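You operate a simulated robot arm through the tools that you are given. There is no shell and no other tool.

Carry out the task below with a simulated two-armed robot. There is one attempt and no reset: what you move stays moved.

JOB
Dab paste on the tips of the blue wheel's two bare studs, then run their nuts home.
Fine: use the green brush and put it back. Set down upright: stubby brush. A coat counts when it lies all over at full strength: go over it till it gets no stronger.

It is judged by the outcome, as a careful person would: the job done as asked, and still so three seconds after it is handed in. It fails if anything else is knocked over, pushed out of place, dropped, spilled or broken.

ROBOT AND FRAMES
Two 7-joint arms with two-finger grippers on one trunk that stands fixed in place. Base frame: the origin is at the foot of the trunk, x ahead of it, y to its left, z up. Units: m, rad, N and s.
The left shoulder is at [0.082, 0.216, 1.269], the right one opposite. With the tool pointing down near the work surface each hand reaches from about 0.16 to 0.84 m from the base axis, measured 20 degrees to its own side. Payload 3.43 kg a hand.
Tool frame (each hand has its own): the origin (TCP) lies between the finger pads and is the grasp point; the fingertips stand 0.02 m ahead of it; z points along the fingers, y is the line along which they close. Largest opening 0.124 m; the body of the gripper starts 0.093 m behind the TCP.
Orientation is that of the tool frame in the base frame, as a unit quaternion [x, y, z, w]. With the fingers straight down and closing along the base's y, the tool's x points along the base's -x, its y along +y and its z along -z.

CONTROLS
- The arms move only by the tool move_arm. It takes "left_targets", "right_targets" or both (then of equal length, played together; a hand with none holds still); each is a list of rows, each an object of numbers (a shift or turn left out is 0, a gripper value left out holds the last): "x", "y", "z": the shift along the tool's x, y, z in units of 20 mm (1.0 is 20 mm); "wx", "wy", "wz": the turn, a rotation vector about the tool's x, y, z in units of 5 degrees (1.0 is 5 degrees); "grip": the opening in per cent of the stroke, from 0 (shut) to 100 (fully open). In form: [{"x": .., "y": .., "z": .., "wx": .., "wy": .., "wz": .., "grip": ..}, ...]. A call has 1 to 20 rows; each row shifts and turns the commanded pose from where the row before left it, along the tool's axes as they then stand. A call with a number of a shift or a turn outside -1 to 1 is refused whole. Each row takes 0.2 s and may step no farther than 0.05 m and 0.15 rad from the row before; otherwise, or with a gripper value out of range, the whole call is refused. A pose out of reach is approached as far as the arm can. The call stops where the force on the tool passes 40 N (or 10 N more than at its start, if that is more) or the arm is blocked; 0.2 s more then pass. Each finger travels about 0.072 m/s and halts on what it meets, pressing with about 38 N; the grip force reading is that of the motor and also rises with nothing between the fingers. The clock runs only during rows and for 0.2 s after the last one: add rows that do not move to give the fingers time. It gives the time, the measured TCP pose, the force on the tool (base axes), the opening and the grip force at its end, in the units of the frame above (readings bear some noise), with the torque about the TCP (base axes, N m) and any sound that the robot's microphone picked up.
- Cameras (640 x 400 px; columns grow to the right, rows downward): "scene" is now at [0.1937, 0.0571, 1.4382]; the picture's right is [0.66, -0.75, 0.00], its down [-0.43, -0.38, -0.82] and it looks along [0.61, 0.54, -0.57] (base axes); focal length 314 px, centre (320, 200). "left" rides on the left gripper at [0.082, -0.014, -0.14] in its tool frame; the picture's right is [0.17, 0.99, 0.00], its down [-0.83, 0.14, -0.54] and it looks along [-0.53, 0.09, 0.84] (tool axes); focal length 243 px, centre (320, 200). "right" rides on the right gripper at [0.082, 0.014, -0.14] in its tool frame; the picture's right is [-0.17, 0.99, 0.00], its down [-0.83, -0.14, -0.54] and it looks along [-0.53, -0.09, 0.84] (tool axes); focal length 243 px, centre (320, 200). There is no depth. A picture from a camera that has moved, and an enlarged one, comes with that camera's place and axes in the base frame and with its lens.
- grab_frame(camera): a new picture of that camera. No time passes.
- move_column(by): slides the trunk up (or, below 0, down) by that many m; the arms and the scene camera ride with it, the base frame stays. It gives what a move gives, with no picture.
- pan_tilt(pan, tilt): turns the head with the scene camera to pan (to the left, within 1.396 rad either way) and tilt (down, from -0.506 to 1.204), counted from straight ahead of the robot. It gives what a move gives.
- inspect(camera, box): a new picture of the part [left, top, right, bottom] of that camera's present view, enlarged. No time passes.
- finish_job(): hands the job in; it is judged then, once.

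Places have to be worked out from the pictures, the camera data and where the tool is seen. Open the grippers and draw the arms clear of the work before you hand the job in, unless the task says otherwise.

The tools are called after ">>>" as name(argument=value, ...) on one line, values as JSON. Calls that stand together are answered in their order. move_arm: Moves the arms, as the interface text tells. Its arguments: {"type":"object","properties":{"left_targets":{"type":"array"},"right_targets":{"type":"array"}},"required":[]} The other tools are called the same way: move_column (by) slides the trunk up or down; pan_tilt (pan, tilt) turns the head that bears the scene camera; grab_frame (camera) takes a picture; inspect (camera, box) takes an enlarged picture of a part of a camera's view; finish_job () hands the job in.

At the start:

```text
t: 0.0
left_eef_pos: [0.326, 0.4926, 1.1981]
left_ee_rot: [0.001, 1.0, 0.0, -0.002]
left_ft_force: [-0.1, -0.1, 1.1]
left_wrist_torque: [0.01, -0.01, 0.0]
left_finger_gap: 0.124
left_finger_force: 0.1
right_eef_pos: [0.431, 0.044, 1.2002]
right_ee_rot: [0.001, 1.0, 0.0, 0.001]
right_ft_force: [-0.9, -0.3, -0.6]
right_wrist_torque: [0.01, -0.04, 0.0]
right_finger_gap: 0.1243
right_finger_force: 0.1
trunk travel left (down, up): [-0.425, 0.166]
head pan, tilt: [0.724, 0.607]
```

scene: 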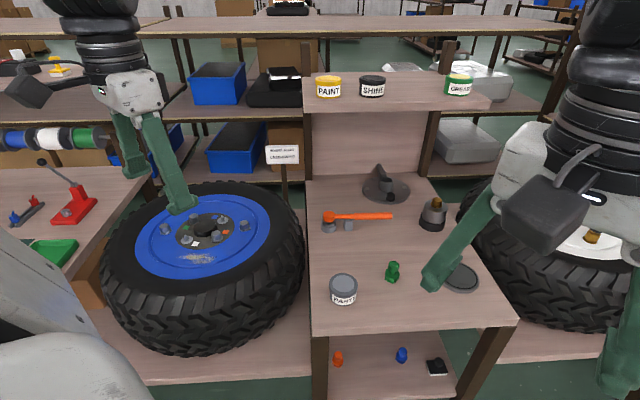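
right: 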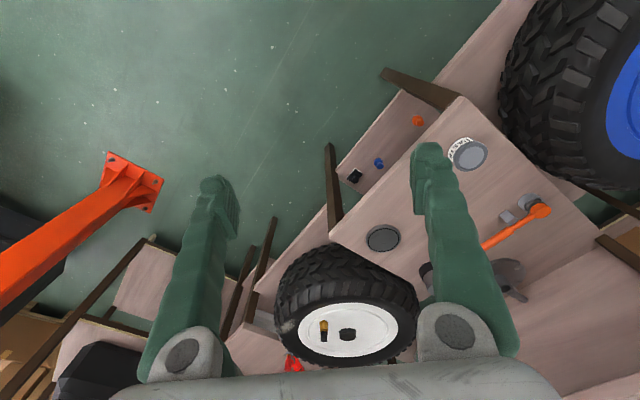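
left: 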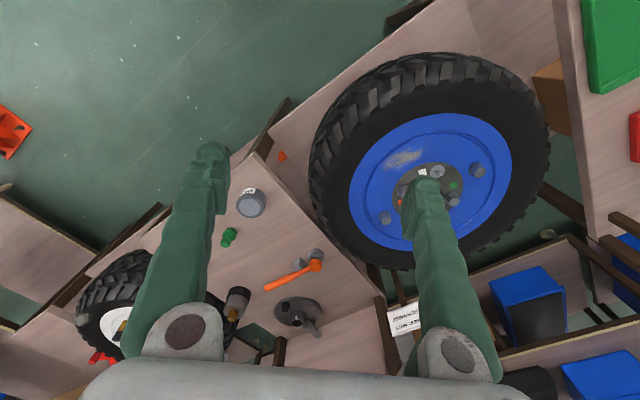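

The pictures show a blue wheel, a centre table with a paste can, an orange brush/wrench, a green item and more. I'll enlarge the key areas before moving.

>>> inspect(camera="scene", box=[300, 160, 500, 300])

>>> inspect(camera="scene", box=[120, 180, 290, 290])

>>> inspect(camera="scene", box=[250, 50, 500, 210])

>>> inspect(camera="left", box=[340, 100, 540, 260])

>>> inspect(camera="left", box=[190, 140, 350, 350])

>>> inspect(camera="scene", box=[300, 320, 500, 400])

```text
2.86 times, centred on (400, 230) of scene
camera zoom: at [0.1937, 0.0571, 1.4382], right [0.66, -0.75, 0.0], down [-0.43, -0.38, -0.82], along [0.61, 0.54, -0.57], focal length 898 px, centre (91, 114)
```

zoom: 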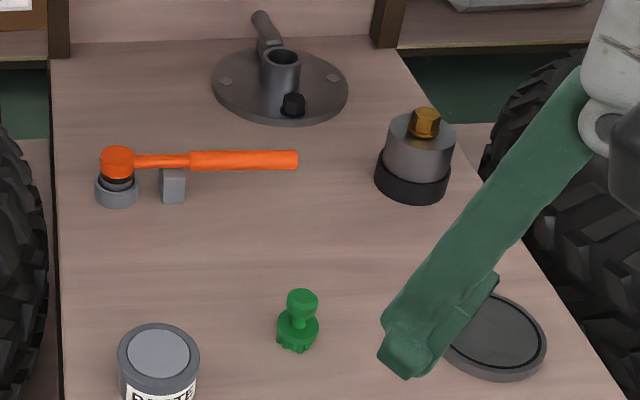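

```text
3.64 times, centred on (205, 235) of scene
camera zoom: at [0.1937, 0.0571, 1.4382], right [0.66, -0.75, 0.0], down [-0.43, -0.38, -0.82], along [0.61, 0.54, -0.57], focal length 1142 px, centre (738, 73)
```

zoom: 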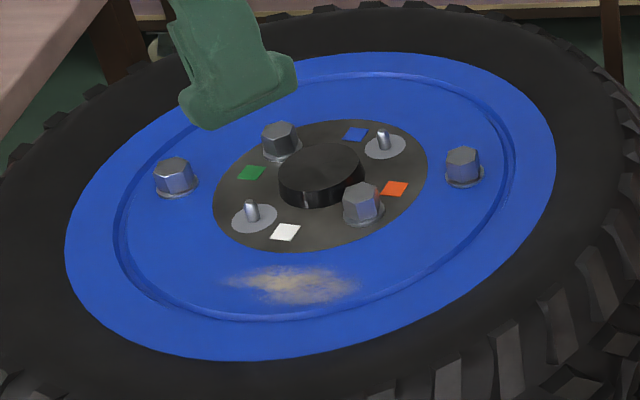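

```text
2.50 times, centred on (375, 130) of scene
camera zoom: at [0.1937, 0.0571, 1.4382], right [0.66, -0.75, 0.0], down [-0.43, -0.38, -0.82], along [0.61, 0.54, -0.57], focal length 785 px, centre (182, 375)
```

zoom: 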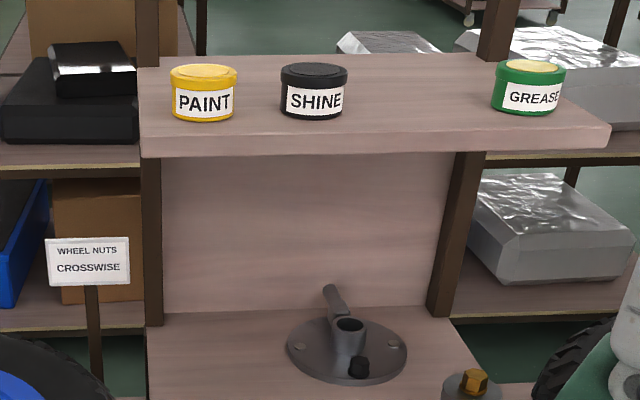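

```text
2.50 times, centred on (440, 180) of left
camera zoom: at [0.245, 0.4794, 1.3386], right [-0.16, 0.99, 0.0], down [0.83, 0.14, 0.54], along [0.53, 0.09, -0.84], focal length 606 px, centre (20, 250)
```

zoom: 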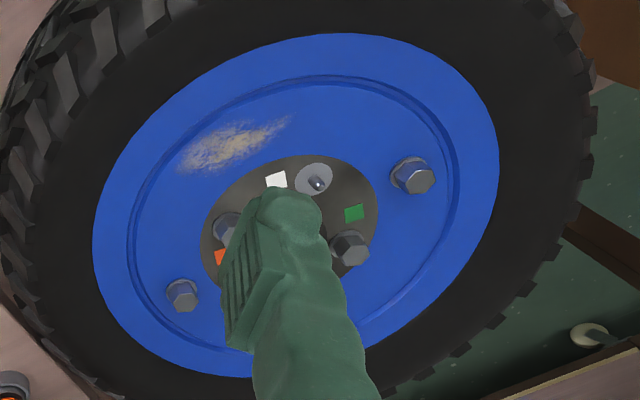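

```text
1.90 times, centred on (270, 245) of left
camera zoom: at [0.245, 0.4794, 1.3386], right [-0.16, 0.99, 0.0], down [0.83, 0.14, 0.54], along [0.53, 0.09, -0.84], focal length 462 px, centre (415, 114)
```

zoom: 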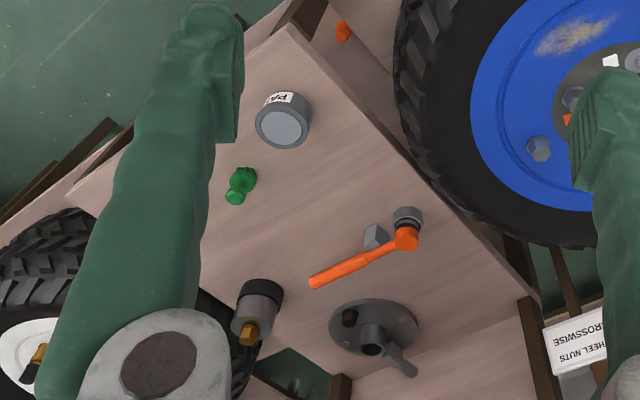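

```text
3.20 times, centred on (400, 360) of scene
camera zoom: at [0.1937, 0.0571, 1.4382], right [0.66, -0.75, 0.0], down [-0.43, -0.38, -0.82], along [0.61, 0.54, -0.57], focal length 1005 px, centre (64, -312)
```

zoom: 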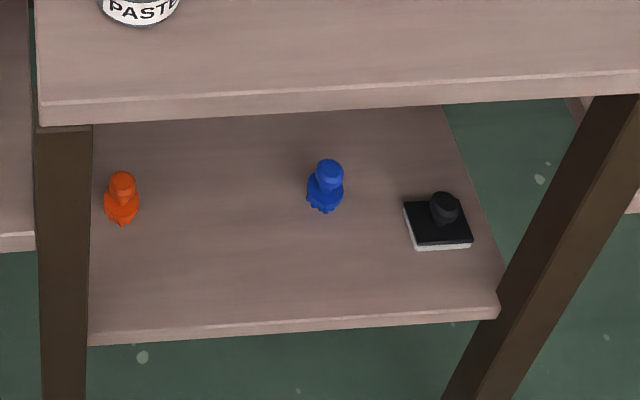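

The green brush looks like the stubby one standing on the table, by the paste can. I'll turn the head to look closer at the wheel and the whole surroundings, to find the nuts.

>>> inspect(camera="scene", box=[145, 205, 225, 255])

>>> inspect(camera="scene", box=[205, 205, 285, 255])

>>> inspect(camera="scene", box=[310, 200, 400, 256])

>>> inspect(camera="scene", box=[320, 250, 416, 310])

>>> inspect(camera="scene", box=[0, 120, 130, 290])

>>> inspect(camera="right", box=[260, 60, 560, 380])

```text
8.00 times, centred on (185, 230) of scene
camera zoom: at [0.1937, 0.0571, 1.4382], right [0.66, -0.75, 0.0], down [-0.43, -0.38, -0.82], along [0.61, 0.54, -0.57], focal length 2513 px, centre (1400, -40)
```

zoom: 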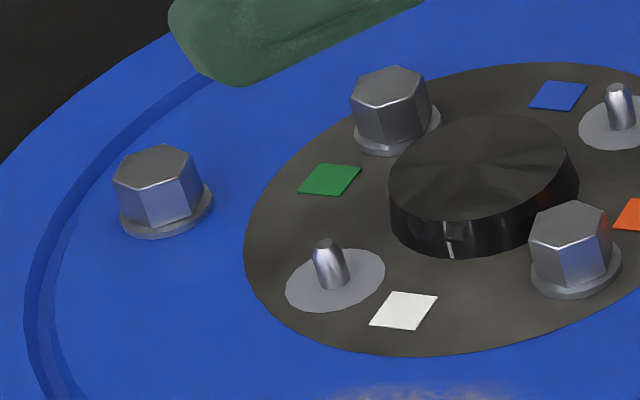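

```text
8.00 times, centred on (245, 230) of scene
camera zoom: at [0.1937, 0.0571, 1.4382], right [0.66, -0.75, 0.0], down [-0.43, -0.38, -0.82], along [0.61, 0.54, -0.57], focal length 2513 px, centre (920, -40)
```

zoom: 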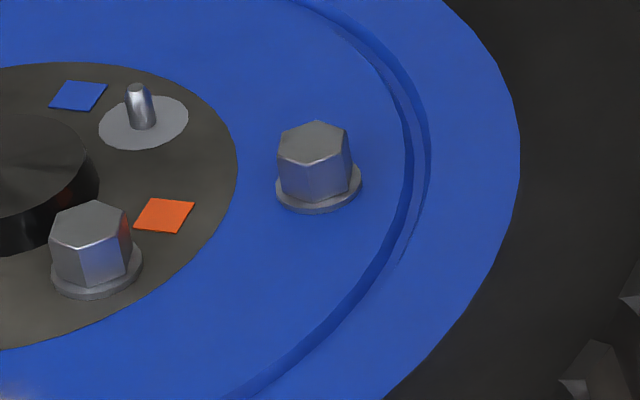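

```text
7.11 times, centred on (355, 228) of scene
camera zoom: at [0.1937, 0.0571, 1.4382], right [0.66, -0.75, 0.0], down [-0.43, -0.38, -0.82], along [0.61, 0.54, -0.57], focal length 2234 px, centre (71, 1)
```

zoom: 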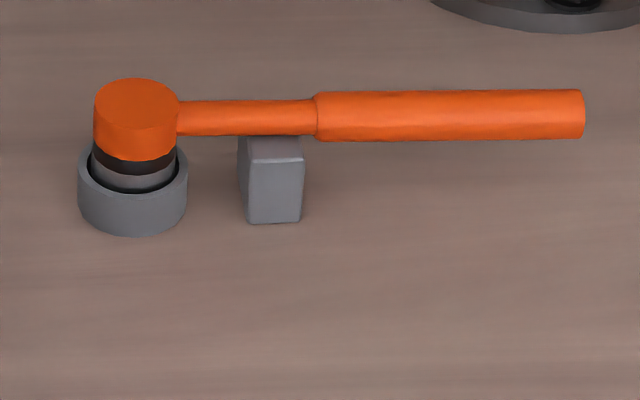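

```text
6.67 times, centred on (368, 280) of scene
camera zoom: at [0.1937, 0.0571, 1.4382], right [0.66, -0.75, 0.0], down [-0.43, -0.38, -0.82], along [0.61, 0.54, -0.57], focal length 2094 px, centre (0, -333)
```

zoom: 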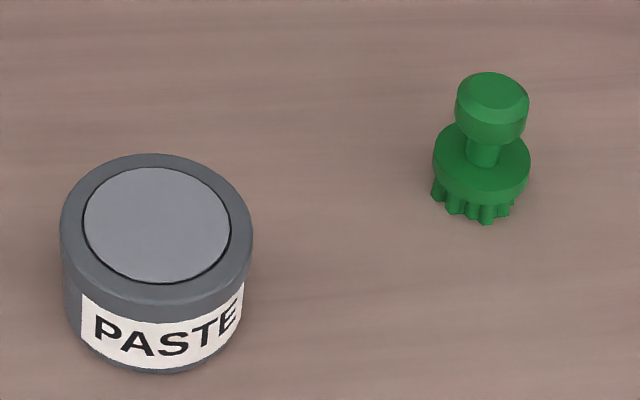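

```text
2.35 times, centred on (65, 205) of scene
camera zoom: at [0.1937, 0.0571, 1.4382], right [0.66, -0.75, 0.0], down [-0.43, -0.38, -0.82], along [0.61, 0.54, -0.57], focal length 739 px, centre (920, 188)
```

zoom: 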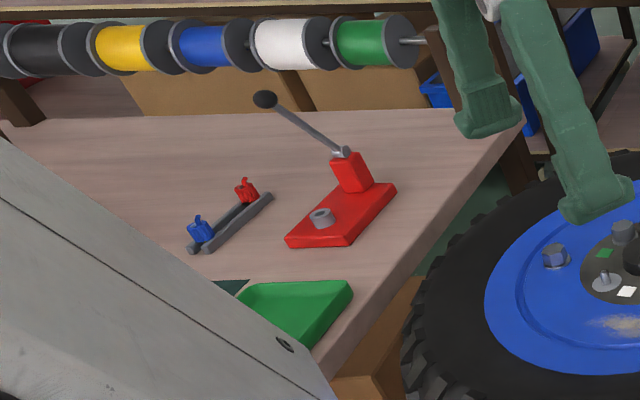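

```text
1.25 times, centred on (410, 220) of right
camera zoom: at [0.3495, 0.0576, 1.3392], right [0.17, 0.99, 0.0], down [0.83, -0.14, 0.54], along [0.53, -0.09, -0.84], focal length 303 px, centre (208, 175)
```

zoom: 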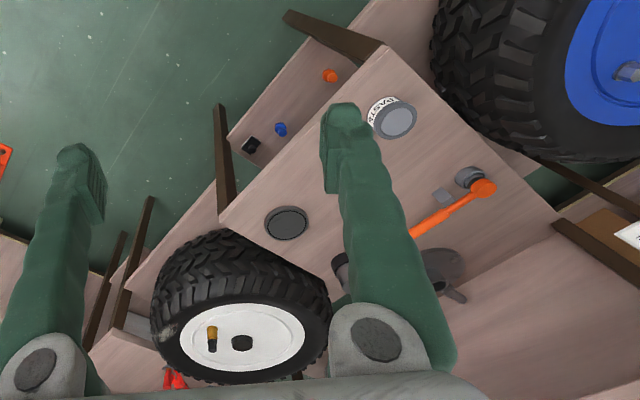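

Triangulating from scene and left views: table top ≈0.775 m, green brush ≈(0.75,0.29), white-mark stud tip ≈(0.449,0.796,0.835). The nuts appear parked on the blue rim. I'll move the left hand above the table for a closer look at brush and can.

>>> move_arm(left_targets=[{"x": -0.95, "y": -0.64, "z": 0.4}, {"x": -0.95, "y": -0.64, "z": 0.4}, {"x": -0.95, "y": -0.64, "z": 0.4}, {"x": -0.95, "y": -0.64, "z": 0.4}, {"x": -0.95, "y": -0.64, "z": 0.4}, {"x": -0.95, "y": -0.64, "z": 0.4}, {"x": -0.95, "y": -0.64, "z": 0.4}, {"x": -0.95, "y": -0.64, "z": 0.4}, {"x": -0.95, "y": -0.64, "z": 0.4}, {"x": -0.95, "y": -0.64, "z": 0.4}, {"x": -0.95, "y": -0.64, "z": 0.4}, {"x": -0.95, "y": -0.64, "z": 0.4}, {"x": -0.95, "y": -0.64, "z": 0.4}, {"x": -0.95, "y": -0.64, "z": 0.4}, {}])

>>> grab_frame(camera="left")

>>> grab_frame(camera="scene")

```text
t: 3.2
left_eef_pos: [0.5887, 0.314, 1.085]
left_ee_rot: [0.0, 1.0, 0.0, 0.0]
left_ft_force: [0.1, -0.6, -0.5]
left_wrist_torque: [-0.02, -0.01, 0.0]
left_finger_gap: 0.1242
left_finger_force: 0.1
right_eef_pos: [0.4312, 0.0442, 1.2007]
right_ee_rot: [0.0, 1.0, 0.0, 0.001]
right_ft_force: [0.1, 0.6, -0.3]
right_wrist_torque: [0.0, -0.01, 0.0]
right_finger_gap: 0.1243
right_finger_force: 0.2
trunk travel left (down, up): [-0.425, 0.166]
head pan, tilt: [0.724, 0.607]
```

```text
taken
camera left: at [0.5081, 0.3, 1.226], right [-0.16, 0.99, 0.0], down [0.83, 0.14, 0.54], along [0.53, 0.09, -0.84], focal length 243 px, centre (320, 200)
```

left: 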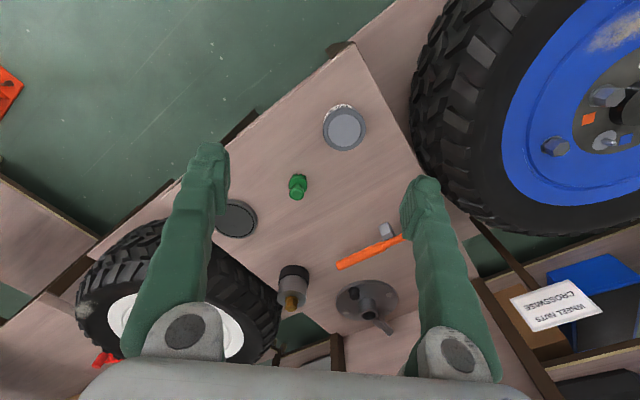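

```text
taken
camera scene: at [0.1929, 0.0571, 1.4384], right [0.66, -0.75, 0.0], down [-0.43, -0.38, -0.82], along [0.62, 0.54, -0.57], focal length 314 px, centre (320, 200)
```

scene: 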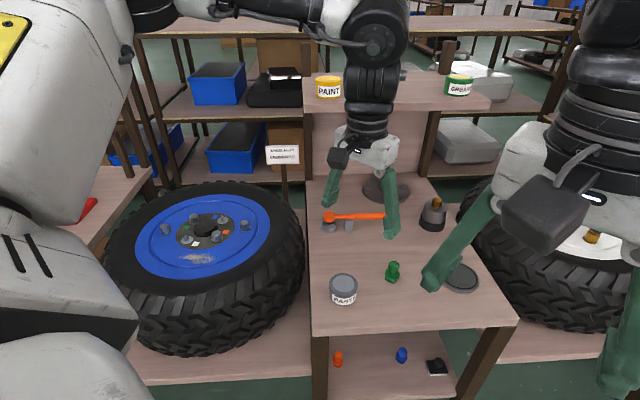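

The left wrist view now shows the can, brush, and wrench clearly. I'll enlarge them.

>>> inspect(camera="left", box=[270, 90, 390, 210])

>>> inspect(camera="left", box=[270, 200, 430, 330])

>>> inspect(camera="left", box=[520, 60, 640, 180])

>>> inspect(camera="scene", box=[150, 200, 270, 280])

```text
3.33 times, centred on (330, 150) of left
camera zoom: at [0.5081, 0.3, 1.226], right [-0.16, 0.99, 0.0], down [0.83, 0.14, 0.54], along [0.53, 0.09, -0.84], focal length 809 px, centre (287, 367)
```

zoom: 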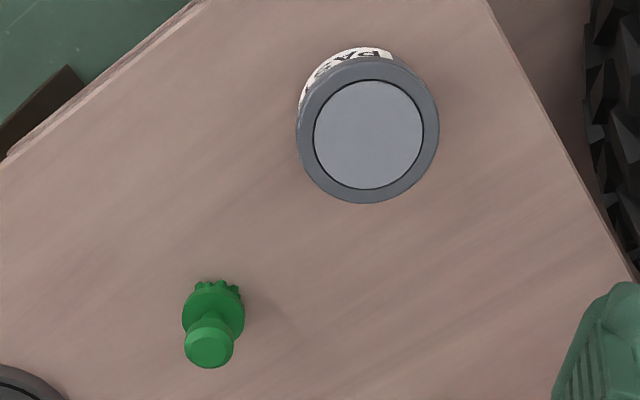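

```text
3.08 times, centred on (350, 265) of left
camera zoom: at [0.5081, 0.3, 1.226], right [-0.16, 0.99, 0.0], down [0.83, 0.14, 0.54], along [0.53, 0.09, -0.84], focal length 746 px, centre (228, 0)
```

zoom: 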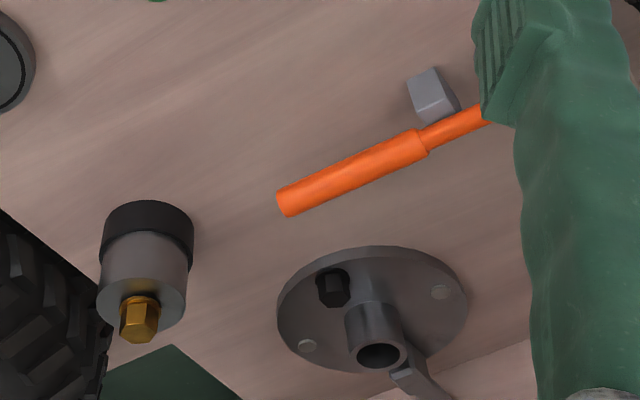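

```text
3.33 times, centred on (580, 120) of left
camera zoom: at [0.5081, 0.3, 1.226], right [-0.16, 0.99, 0.0], down [0.83, 0.14, 0.54], along [0.53, 0.09, -0.84], focal length 809 px, centre (-547, 467)
```

zoom: 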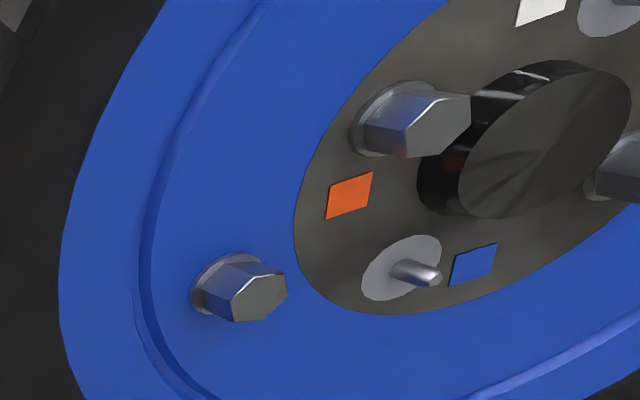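

```text
5.00 times, centred on (210, 240) of scene
camera zoom: at [0.1929, 0.0571, 1.4384], right [0.66, -0.75, 0.0], down [-0.43, -0.38, -0.82], along [0.62, 0.54, -0.57], focal length 1571 px, centre (870, 0)
```

zoom: 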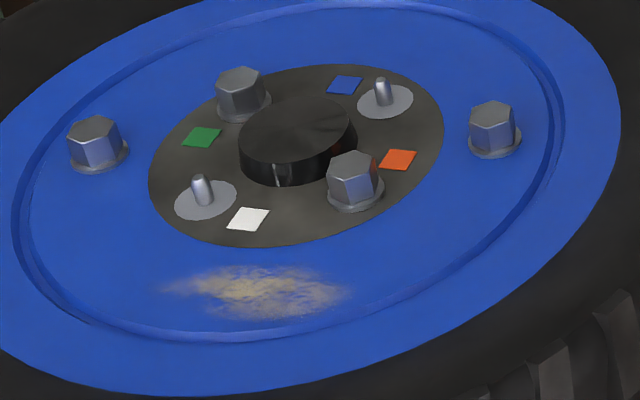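

The paste can top is ambiguous (lid or open paste). I'll lower the left hand partway toward the can at ≈(0.61,0.36) for a near look.

>>> move_arm(left_targets=[{"x": 0.2, "y": 0.29, "z": 0.9}, {"x": 0.2, "y": 0.29, "z": 0.9}, {"x": 0.2, "y": 0.29, "z": 0.9}, {"x": 0.2, "y": 0.29, "z": 0.9}, {"x": 0.2, "y": 0.29, "z": 0.9}, {"x": 0.2, "y": 0.29, "z": 0.9}, {"x": 0.2, "y": 0.29, "z": 0.9}, {}])

>>> grab_frame(camera="left")

>>> inspect(camera="scene", box=[310, 240, 500, 360])

>>> inspect(camera="right", box=[400, 120, 520, 200])

```text
t: 5.0
left_eef_pos: [0.5642, 0.3538, 0.9597]
left_ee_rot: [0.001, 1.0, 0.0, 0.0]
left_ft_force: [-0.3, 0.5, 0.6]
left_wrist_torque: [-0.03, 0.03, -0.03]
left_finger_gap: 0.1239
left_finger_force: 0.1
right_eef_pos: [0.4308, 0.0424, 1.2008]
right_ee_rot: [0.0, 1.0, 0.0, 0.001]
right_ft_force: [-0.2, 0.6, -0.2]
right_wrist_torque: [0.02, -0.02, -0.01]
right_finger_gap: 0.124
right_finger_force: 0.2
trunk travel left (down, up): [-0.425, 0.166]
head pan, tilt: [0.724, 0.607]
```

```text
taken
camera left: at [0.4827, 0.3405, 1.0998], right [-0.16, 0.99, 0.0], down [0.83, 0.14, 0.54], along [0.53, 0.09, -0.84], focal length 243 px, centre (320, 200)
```

left: 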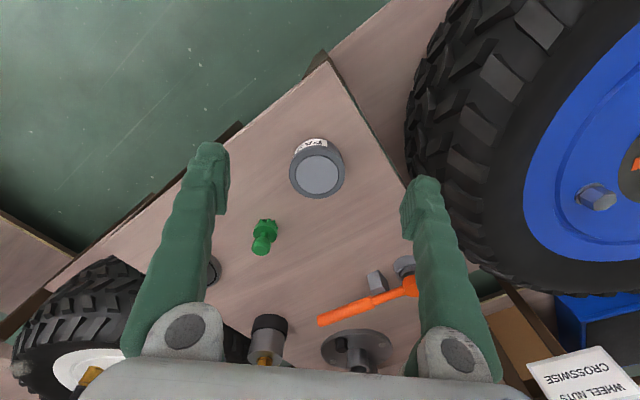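

```text
3.33 times, centred on (405, 300) of scene
camera zoom: at [0.1935, 0.0567, 1.4383], right [0.66, -0.75, 0.0], down [-0.43, -0.38, -0.82], along [0.61, 0.54, -0.57], focal length 1047 px, centre (37, -133)
```

zoom: 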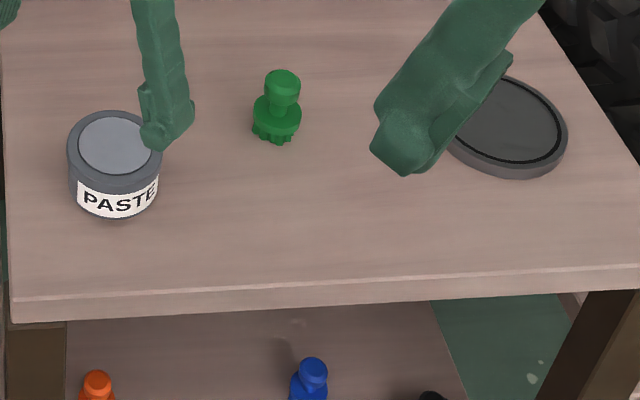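

```text
5.00 times, centred on (460, 160) of right
camera zoom: at [0.3494, 0.0573, 1.3393], right [0.17, 0.99, 0.0], down [0.83, -0.14, 0.54], along [0.53, -0.09, -0.84], focal length 1213 px, centre (-380, 400)
```

zoom: 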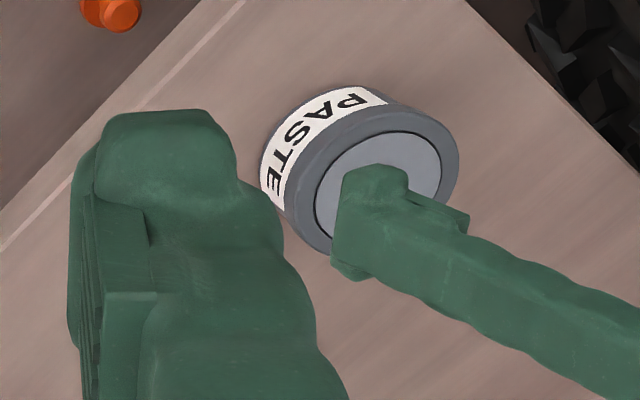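

Zooming onto the can and brush from the left wrist.

>>> inspect(camera="left", box=[275, 120, 365, 210])

>>> inspect(camera="left", box=[225, 195, 315, 275])

>>> inspect(camera="left", box=[540, 150, 640, 230])

```text
4.44 times, centred on (320, 165) of left
camera zoom: at [0.4827, 0.3405, 1.0998], right [-0.16, 0.99, 0.0], down [0.83, 0.14, 0.54], along [0.53, 0.09, -0.84], focal length 1078 px, centre (320, 356)
```

zoom: 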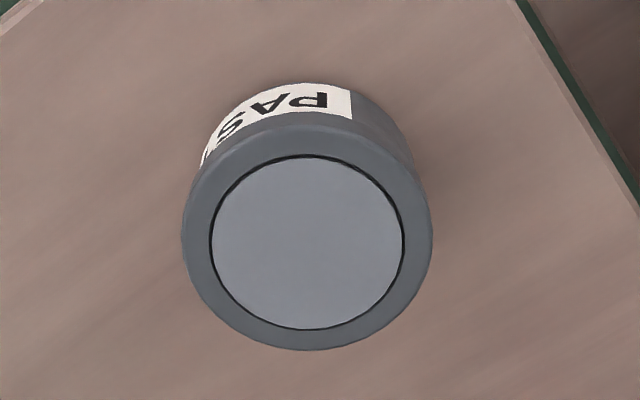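

```text
5.00 times, centred on (270, 235) of left
camera zoom: at [0.4827, 0.3405, 1.0998], right [-0.16, 0.99, 0.0], down [0.83, 0.14, 0.54], along [0.53, 0.09, -0.84], focal length 1213 px, centre (570, 25)
```

zoom: 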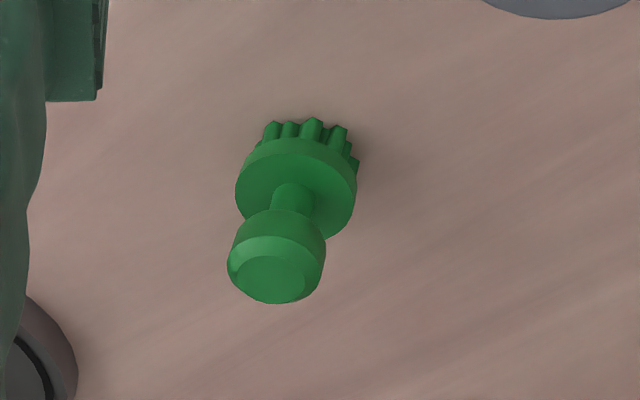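

```text
5.00 times, centred on (590, 190) of left
camera zoom: at [0.4827, 0.3405, 1.0998], right [-0.16, 0.99, 0.0], down [0.83, 0.14, 0.54], along [0.53, 0.09, -0.84], focal length 1213 px, centre (-1030, 250)
```

zoom: 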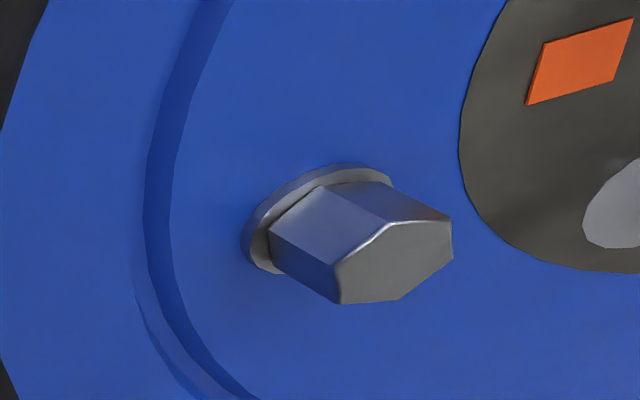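

The can appears open, filled almost flush with grey paste: centre ≈(0.625,0.36), rim z≈0.815. The brush stands at ≈(0.75,0.296), knob top ≈0.83. I'll move above the brush and partly close the fingers.

>>> move_arm(left_targets=[{"x": -0.93, "y": -0.29, "z": 0.3, "grip": 60}, {"x": -0.93, "y": -0.29, "z": 0.3}, {"x": -0.93, "y": -0.29, "z": 0.3}, {"x": -0.93, "y": -0.29, "z": 0.3}, {"x": -0.93, "y": -0.29, "z": 0.3}, {"x": -0.93, "y": -0.29, "z": 0.3}, {"x": -0.93, "y": -0.29, "z": 0.3}, {"x": -0.93, "y": -0.29, "z": 0.3}, {"x": -0.93, "y": -0.29, "z": 0.3}, {"x": -0.93, "y": -0.29, "z": 0.3}, {}])

>>> grab_frame(camera="left")

>>> inspect(camera="scene", box=[310, 180, 470, 300])

```text
t: 7.4
left_eef_pos: [0.6554, 0.3284, 0.9271]
left_ee_rot: [0.0, 1.0, -0.001, 0.0]
left_ft_force: [0.6, 0.3, -0.6]
left_wrist_torque: [-0.01, 0.01, 0.0]
left_finger_gap: 0.0742
left_finger_force: 0.0
left hand out of reach, approached as far as the arm can: row 6, 7, 8, 9, 10
right_eef_pos: [0.4311, 0.0435, 1.1987]
right_ee_rot: [0.0, 1.0, 0.0, 0.0]
right_ft_force: [-1.2, 0.8, 0.6]
right_wrist_torque: [0.0, 0.01, -0.03]
right_finger_gap: 0.1239
right_finger_force: 0.1
trunk travel left (down, up): [-0.425, 0.166]
head pan, tilt: [0.724, 0.607]
```

```text
taken
camera left: at [0.5735, 0.3149, 1.0668], right [-0.16, 0.99, 0.0], down [0.83, 0.14, 0.54], along [0.53, 0.09, -0.84], focal length 243 px, centre (320, 200)
```

left: 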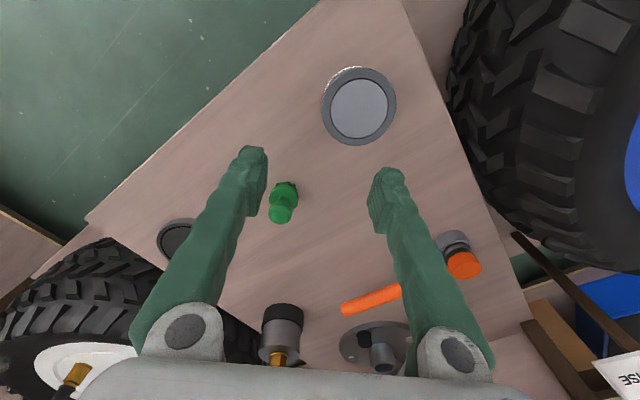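

```text
3.33 times, centred on (390, 240) of scene
camera zoom: at [0.1937, 0.0571, 1.4382], right [0.66, -0.75, 0.0], down [-0.43, -0.38, -0.82], along [0.61, 0.54, -0.57], focal length 1047 px, centre (87, 67)
```

zoom: 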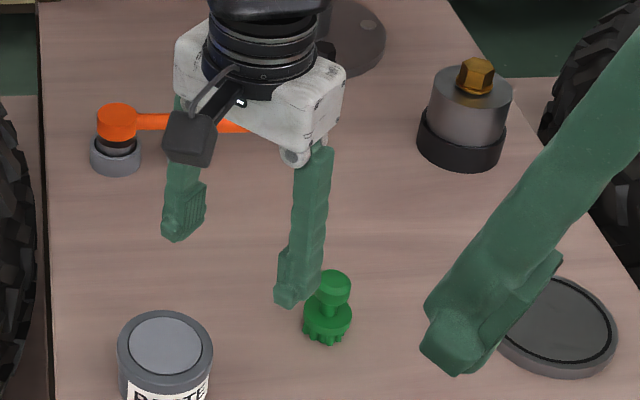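

The arm stopped early at (0.655,0.328,0.927), calling itself out of reach. I'll test a small downward step to see where the commanded pose stands now, since the reach should be better lower down.

>>> move_arm(left_targets=[{"z": 0.5}, {"z": 0.5}, {}])

```text
t: 8.2
left_eef_pos: [0.6551, 0.3317, 0.907]
left_ee_rot: [0.001, 1.0, 0.0, 0.0]
left_ft_force: [0.1, -1.0, 0.2]
left_wrist_torque: [-0.01, -0.03, -0.01]
left_finger_gap: 0.0744
left_finger_force: 0.0
left hand out of reach, approached as far as the arm can: row 2
right_eef_pos: [0.4317, 0.043, 1.2005]
right_ee_rot: [0.0, 1.0, 0.0, 0.0]
right_ft_force: [-0.1, -0.5, 0.1]
right_wrist_torque: [-0.03, -0.03, 0.04]
right_finger_gap: 0.124
right_finger_force: 0.0
trunk travel left (down, up): [-0.425, 0.166]
head pan, tilt: [0.724, 0.607]
```

The limit behaves like arm length from the shoulder, so lowering the trunk should help. I'll raise the left hand 0.24 m first, then lower the trunk 0.22 m.

>>> move_arm(left_targets=[{"z": -1, "x": 0.2}, {"z": -1, "x": 0.2}, {"z": -1}, {"z": -1}, {"z": -1}, {"z": -1}, {"z": -1}, {"z": -1}, {"z": -1}, {"z": -1}, {"z": -1}, {"z": -1}, {}])

>>> move_column(by=-0.22)

>>> grab_frame(camera="scene")

>>> grab_frame(camera="left")

>>> grab_frame(camera="right")

```text
t: 11.0
left_eef_pos: [0.6166, 0.3493, 1.1339]
left_ee_rot: [0.002, 1.0, -0.002, 0.001]
left_ft_force: [0.7, 0.4, 0.7]
left_wrist_torque: [0.0, 0.01, 0.04]
left_finger_gap: 0.0746
left_finger_force: 0.1
left hand out of reach, approached as far as the arm can: row 8, 9, 10, 11, 12
right_eef_pos: [0.4324, 0.0427, 1.2]
right_ee_rot: [0.0, 1.0, 0.0, 0.0]
right_ft_force: [-0.3, 0.8, 0.4]
right_wrist_torque: [0.0, -0.02, 0.04]
right_finger_gap: 0.124
right_finger_force: 0.1
trunk travel left (down, up): [-0.425, 0.166]
head pan, tilt: [0.724, 0.607]
```

```text
t: 13.3
left_eef_pos: [0.6165, 0.3475, 0.915]
left_ee_rot: [0.001, 1.0, -0.001, 0.0]
left_ft_force: [-0.6, -0.8, -0.1]
left_wrist_torque: [0.0, -0.03, 0.02]
left_finger_gap: 0.0742
left_finger_force: 0.1
right_eef_pos: [0.4316, 0.0429, 0.9799]
right_ee_rot: [-0.001, 1.0, 0.001, 0.001]
right_ft_force: [0.1, -0.1, 0.2]
right_wrist_torque: [-0.02, 0.0, 0.0]
right_finger_gap: 0.1237
right_finger_force: 0.0
trunk travel left (down, up): [-0.205, 0.386]
head pan, tilt: [0.724, 0.607]
```

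```text
taken
camera scene: at [0.2546, 0.0569, 1.2124], right [0.66, -0.75, 0.0], down [-0.43, -0.38, -0.82], along [0.62, 0.54, -0.57], focal length 314 px, centre (320, 200)
```

scene: 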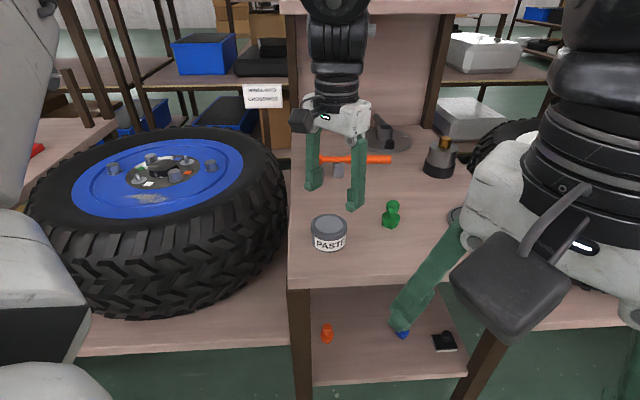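

```text
taken
camera left: at [0.5346, 0.3341, 1.0552], right [-0.16, 0.99, 0.0], down [0.83, 0.14, 0.54], along [0.53, 0.09, -0.84], focal length 243 px, centre (320, 200)
```

left: 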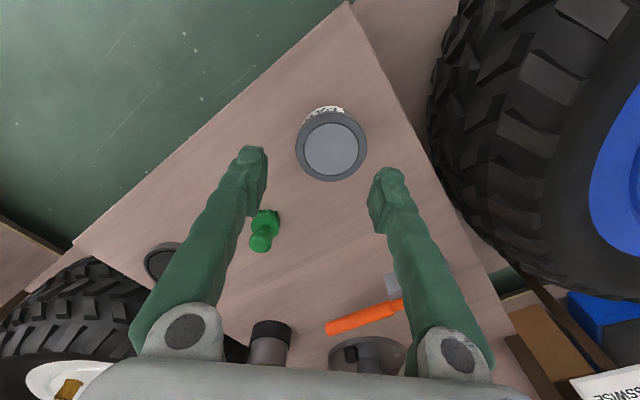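

```text
taken
camera right: at [0.3489, 0.0574, 1.1196], right [0.17, 0.99, 0.0], down [0.83, -0.14, 0.54], along [0.53, -0.09, -0.84], focal length 243 px, centre (320, 200)
```

right: 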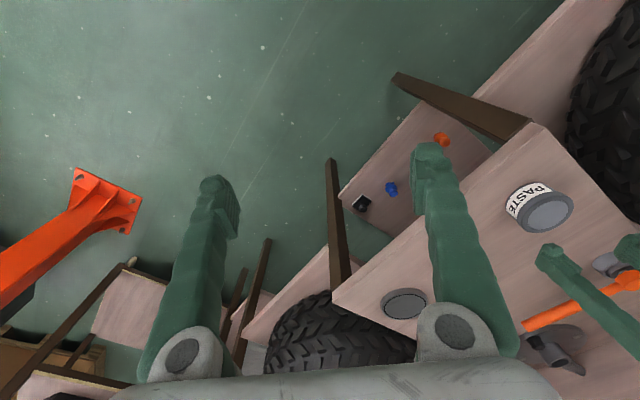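

Trunk is down 0.22 m and the hand is at (0.617,0.348,0.915). Now move forward to over the brush again.

>>> move_arm(left_targets=[{"x": -0.95, "y": -0.375}, {"x": -0.95, "y": -0.375}, {"x": -0.95, "y": -0.375}, {"x": -0.95, "y": -0.375}, {"x": -0.95, "y": -0.375}, {"x": -0.95, "y": -0.375}, {"x": -0.95, "y": -0.375}, {}])

>>> grab_frame(camera="left")

```text
t: 15.1
left_eef_pos: [0.6739, 0.339, 0.8797]
left_ee_rot: [0.001, 1.0, -0.002, 0.002]
left_ft_force: [0.2, -0.9, 0.2]
left_wrist_torque: [0.02, 0.0, 0.0]
left_finger_gap: 0.0746
left_finger_force: 0.0
left hand out of reach, approached as far as the arm can: row 3, 4, 5, 6, 7
right_eef_pos: [0.4316, 0.0432, 0.98]
right_ee_rot: [0.001, 1.0, 0.001, 0.0]
right_ft_force: [-0.4, 0.4, 0.1]
right_wrist_torque: [0.01, 0.01, 0.0]
right_finger_gap: 0.1241
right_finger_force: 0.0
trunk travel left (down, up): [-0.205, 0.386]
head pan, tilt: [0.724, 0.607]
```

```text
taken
camera left: at [0.5915, 0.3261, 1.0207], right [-0.16, 0.99, 0.0], down [0.83, 0.14, 0.54], along [0.54, 0.08, -0.84], focal length 243 px, centre (320, 200)
```

left: 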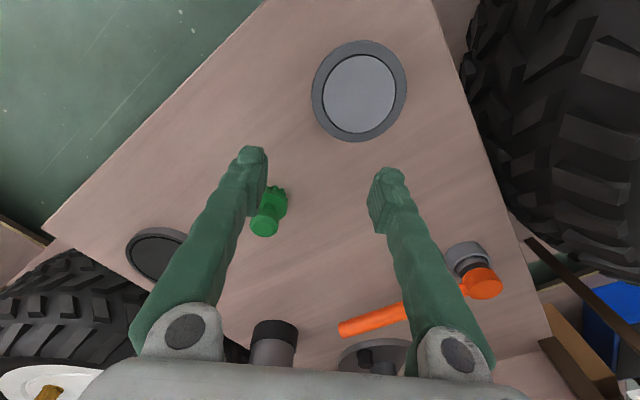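

The arm stretches out before the brush at this orientation. I'll test whether a different yaw of the hand allows more reach: back off slightly, then yaw +40° and try forward.

>>> move_arm(left_targets=[{"x": 0.8, "z": -0.8}, {"wz": 1}, {"wz": 1}, {"wz": 1}, {"wz": 1}, {"wz": 1}, {"wz": 1}, {"wz": 1}, {"wz": 1}, {"x": -0.77, "y": 0.64}, {"x": -0.77, "y": 0.64}, {"x": -0.77, "y": 0.64}, {"x": -0.77, "y": 0.64}, {}])

```text
t: 18.1
left_eef_pos: [0.6866, 0.3638, 0.8764]
left_ee_rot: [0.342, 0.94, -0.001, 0.002]
left_ft_force: [-0.8, -0.1, 0.6]
left_wrist_torque: [-0.03, -0.03, -0.01]
left_finger_gap: 0.0744
left_finger_force: 0.0
left hand out of reach, approached as far as the arm can: row 10, 11, 12, 13
right_eef_pos: [0.4316, 0.044, 0.9809]
right_ee_rot: [0.0, 1.0, 0.0, 0.0]
right_ft_force: [0.6, 0.1, -0.3]
right_wrist_torque: [0.01, 0.05, -0.02]
right_finger_gap: 0.1243
right_finger_force: 0.0
trunk travel left (down, up): [-0.205, 0.386]
head pan, tilt: [0.724, 0.607]
```

Yaw makes no difference, so it is a true arm-length limit; tilting the fingers forward will gain reach. I'll back off, undo the yaw, and tilt the hand 40° forward, keeping the TCP.

>>> move_arm(left_targets=[{"x": 0.77, "y": -0.64, "z": -1}, {"x": 0.77, "y": -0.64, "z": -1}, {"wz": -1}, {"wz": -1}, {"wz": -1}, {"wz": -1}, {"wz": -1}, {"wz": -1}, {"wz": -1}, {"wz": -1}, {"wy": -1}, {"wy": -1}, {"wy": -1}, {"wy": -1}, {"wy": -1}, {"wy": -1}, {"wy": -1}, {"wy": -1}, {}])

>>> grab_frame(camera="left")

>>> grab_frame(camera="scene")

```text
t: 22.1
left_eef_pos: [0.649, 0.3631, 0.9156]
left_ee_rot: [0.0, 0.94, -0.001, 0.342]
left_ft_force: [-0.3, 0.2, -0.4]
left_wrist_torque: [0.0, 0.04, 0.01]
left_finger_gap: 0.0745
left_finger_force: 0.1
right_eef_pos: [0.4319, 0.0446, 0.981]
right_ee_rot: [0.0, 1.0, 0.0, 0.0]
right_ft_force: [-0.5, -0.1, 0.9]
right_wrist_torque: [-0.02, -0.01, 0.0]
right_finger_gap: 0.1241
right_finger_force: 0.0
trunk travel left (down, up): [-0.205, 0.386]
head pan, tilt: [0.724, 0.607]
```

```text
taken
camera left: at [0.4958, 0.3499, 0.9714], right [-0.13, 0.99, -0.11], down [0.29, 0.14, 0.95], along [0.95, 0.09, -0.3], focal length 243 px, centre (320, 200)
```

left: 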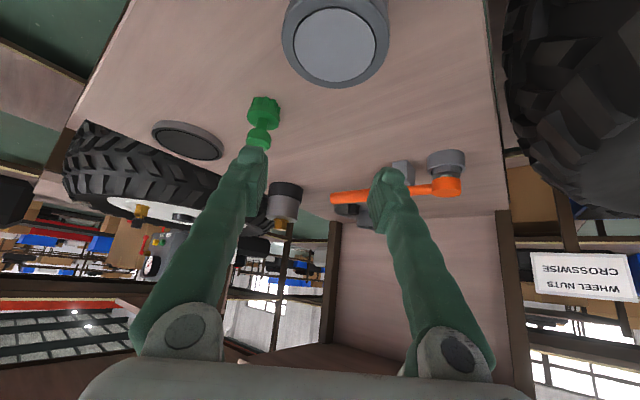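

```text
taken
camera scene: at [0.2552, 0.0569, 1.2122], right [0.66, -0.75, 0.0], down [-0.43, -0.38, -0.82], along [0.61, 0.54, -0.57], focal length 314 px, centre (320, 200)
```

scene: 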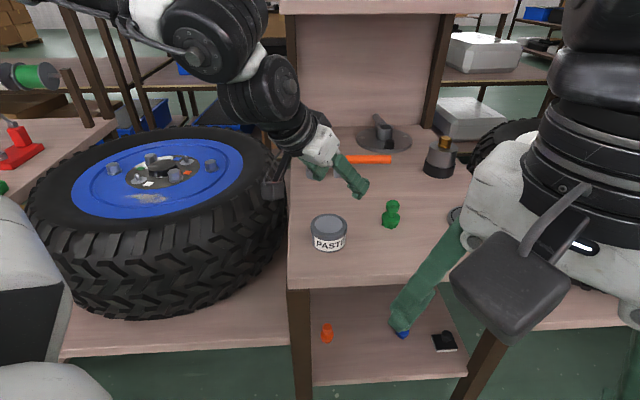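

Tilting works. Let me enlarge the brush and the can in this low view to refine heights.

>>> inspect(camera="left", box=[220, 80, 310, 160])

>>> inspect(camera="left", box=[270, 0, 400, 100])

>>> inspect(camera="scene", box=[300, 180, 420, 260])

>>> inspect(camera="scene", box=[60, 130, 250, 250])

```text
5.00 times, centred on (265, 120) of left
camera zoom: at [0.4958, 0.3499, 0.9714], right [-0.13, 0.99, -0.11], down [0.29, 0.14, 0.95], along [0.95, 0.09, -0.3], focal length 1213 px, centre (595, 600)
```

zoom: 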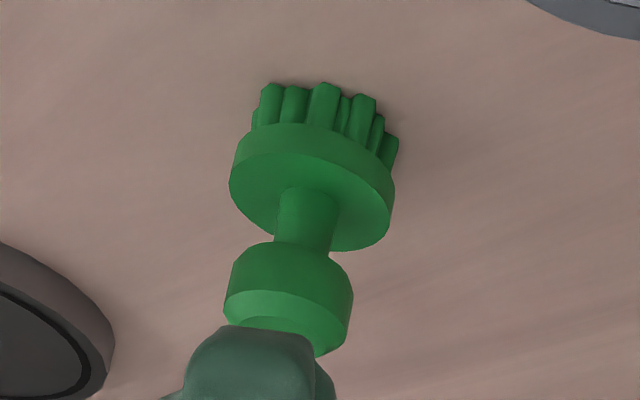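

```text
4.00 times, centred on (335, 50) of left
camera zoom: at [0.4958, 0.3499, 0.9714], right [-0.13, 0.99, -0.11], down [0.29, 0.14, 0.95], along [0.95, 0.09, -0.3], focal length 970 px, centre (260, 800)
```

zoom: 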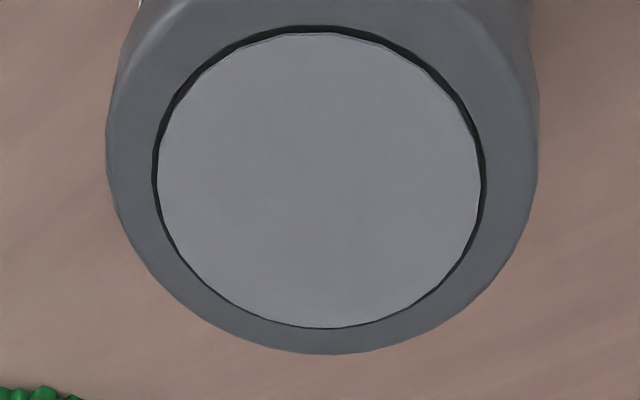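

```text
5.00 times, centred on (360, 220) of scene
camera zoom: at [0.2552, 0.0569, 1.2122], right [0.66, -0.75, 0.0], down [-0.43, -0.38, -0.82], along [0.61, 0.54, -0.57], focal length 1571 px, centre (120, 100)
```

zoom: 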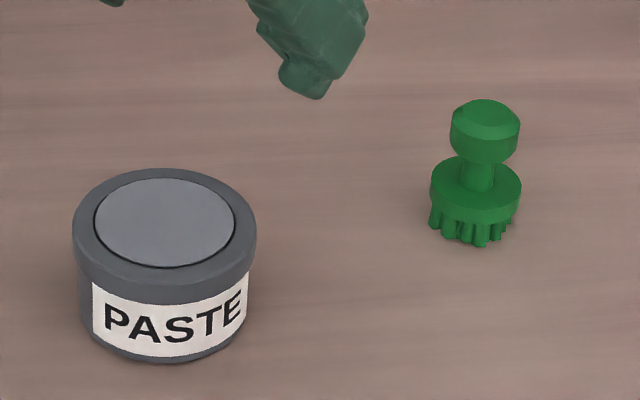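

```text
3.33 times, centred on (155, 190) of scene
camera zoom: at [0.2552, 0.0569, 1.2122], right [0.66, -0.75, 0.0], down [-0.43, -0.38, -0.82], along [0.61, 0.54, -0.57], focal length 1047 px, centre (870, 233)
```

zoom: 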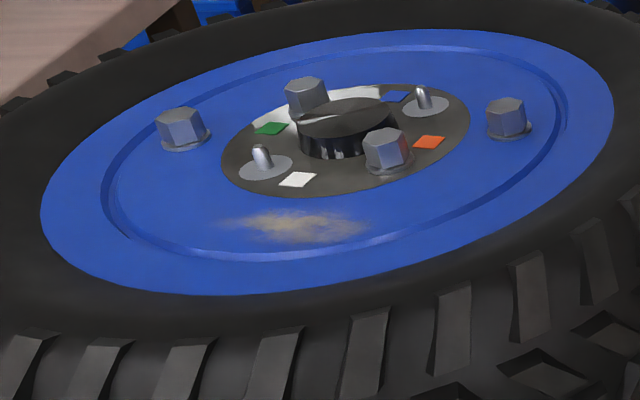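

Brush axis confirmed near (0.750,0.295), knob z≈0.815–0.834, collar top ≈0.805; paste can centre (0.625,0.360), rim ≈0.818. I'll tilt to 45° and move over the knob at z≈0.90.

>>> move_arm(left_targets=[{"wy": -1}, {"x": -0.604, "y": -0.68, "z": 0.824}, {"x": -0.604, "y": -0.68, "z": 0.824}, {"x": -0.604, "y": -0.68, "z": 0.824}, {"x": -0.604, "y": -0.68, "z": 0.824}, {"x": -0.604, "y": -0.68, "z": 0.824}, {}])

>>> grab_frame(camera="left")

>>> inspect(camera="scene", box=[320, 140, 440, 240])

```text
t: 23.7
left_eef_pos: [0.7509, 0.2953, 0.8996]
left_ee_rot: [0.001, 0.924, -0.001, 0.383]
left_ft_force: [-0.5, 0.5, 0.0]
left_wrist_torque: [-0.03, -0.04, 0.02]
left_finger_gap: 0.0743
left_finger_force: 0.0
right_eef_pos: [0.4314, 0.0429, 0.9803]
right_ee_rot: [0.0, 1.0, 0.0, 0.001]
right_ft_force: [-0.4, 0.6, 0.6]
right_wrist_torque: [0.0, -0.01, -0.03]
right_finger_gap: 0.124
right_finger_force: 0.0
trunk travel left (down, up): [-0.205, 0.386]
head pan, tilt: [0.724, 0.607]
```

```text
taken
camera left: at [0.5927, 0.2831, 0.942], right [-0.12, 0.99, -0.12], down [0.21, 0.14, 0.97], along [0.97, 0.09, -0.22], focal length 243 px, centre (320, 200)
```

left: 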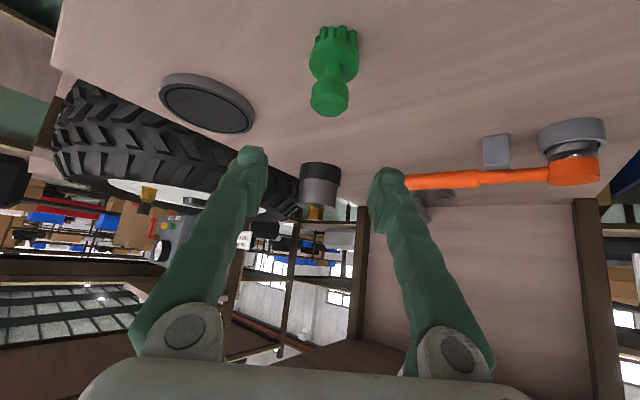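

```text
4.00 times, centred on (380, 190) of scene
camera zoom: at [0.2547, 0.0574, 1.2123], right [0.66, -0.75, 0.0], down [-0.43, -0.38, -0.82], along [0.62, 0.54, -0.57], focal length 1257 px, centre (80, 240)
```

zoom: 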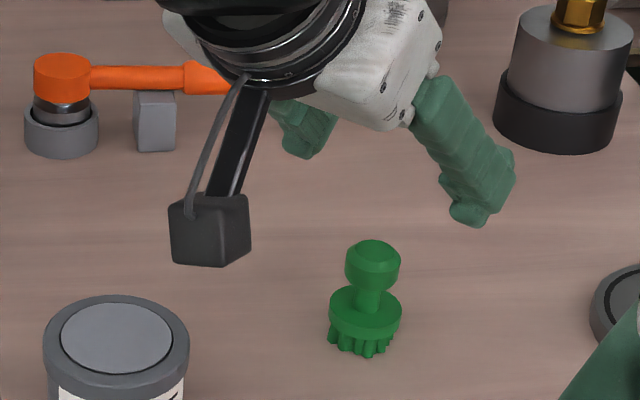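

The knob is centred between the fingers. Descend 67 mm straight down and check before closing.

>>> move_arm(left_targets=[{"x": 0.59, "z": 0.59}, {"x": 0.59, "z": 0.59}, {"x": 0.59, "z": 0.59}, {"x": 0.59, "z": 0.59}, {}])

>>> grab_frame(camera="left")

>>> inspect(camera="scene", box=[340, 160, 440, 240])

```text
t: 24.9
left_eef_pos: [0.7497, 0.297, 0.8338]
left_ee_rot: [0.001, 0.924, 0.0, 0.382]
left_ft_force: [0.3, -0.2, -0.2]
left_wrist_torque: [-0.02, 0.0, 0.02]
left_finger_gap: 0.0743
left_finger_force: 0.0
right_eef_pos: [0.4309, 0.0431, 0.9802]
right_ee_rot: [0.0, 1.0, 0.0, 0.0]
right_ft_force: [0.0, -0.2, -0.1]
right_wrist_torque: [0.0, -0.04, -0.01]
right_finger_gap: 0.1241
right_finger_force: 0.0
trunk travel left (down, up): [-0.205, 0.386]
head pan, tilt: [0.724, 0.607]
```

```text
taken
camera left: at [0.5925, 0.2824, 0.8748], right [-0.12, 0.99, -0.12], down [0.21, 0.14, 0.97], along [0.97, 0.09, -0.22], focal length 243 px, centre (320, 200)
```

left: 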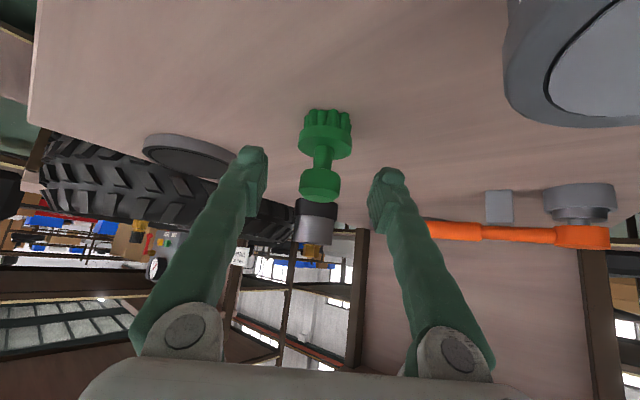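

```text
5.00 times, centred on (390, 200) of scene
camera zoom: at [0.2548, 0.0569, 1.2123], right [0.66, -0.75, 0.0], down [-0.43, -0.38, -0.82], along [0.62, 0.54, -0.57], focal length 1571 px, centre (-30, 200)
```

zoom: 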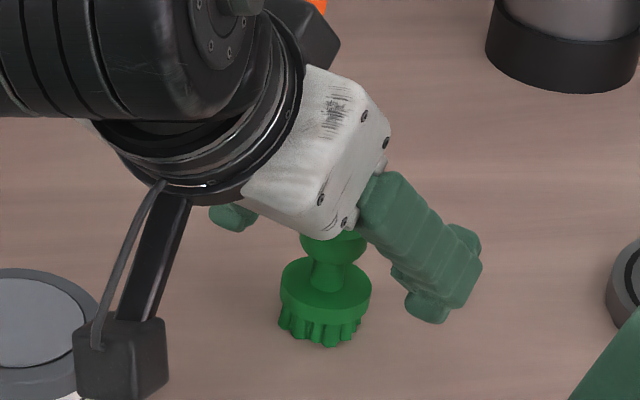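

Knob sits at the grasp point. Closing the fingers.

>>> move_arm(left_targets=[{"grip": 0}, {}, {}, {}])

>>> grab_frame(camera="left")

```text
t: 25.9
left_eef_pos: [0.7498, 0.2958, 0.8326]
left_ee_rot: [0.0, 0.924, 0.0, 0.382]
left_ft_force: [0.2, -0.1, -0.3]
left_wrist_torque: [0.02, -0.01, -0.01]
left_finger_gap: 0.0256
left_finger_force: 38.1
right_eef_pos: [0.4307, 0.0438, 0.9809]
right_ee_rot: [0.0, 1.0, 0.0, 0.0]
right_ft_force: [-0.2, 0.7, -0.3]
right_wrist_torque: [0.03, 0.0, 0.0]
right_finger_gap: 0.1241
right_finger_force: 0.1
trunk travel left (down, up): [-0.205, 0.386]
head pan, tilt: [0.724, 0.607]
```

```text
taken
camera left: at [0.5927, 0.2826, 0.8746], right [-0.12, 0.99, -0.12], down [0.21, 0.14, 0.97], along [0.97, 0.09, -0.22], focal length 243 px, centre (320, 200)
```

left: 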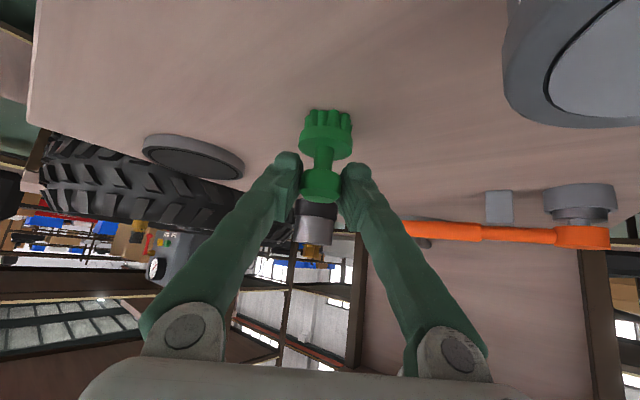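

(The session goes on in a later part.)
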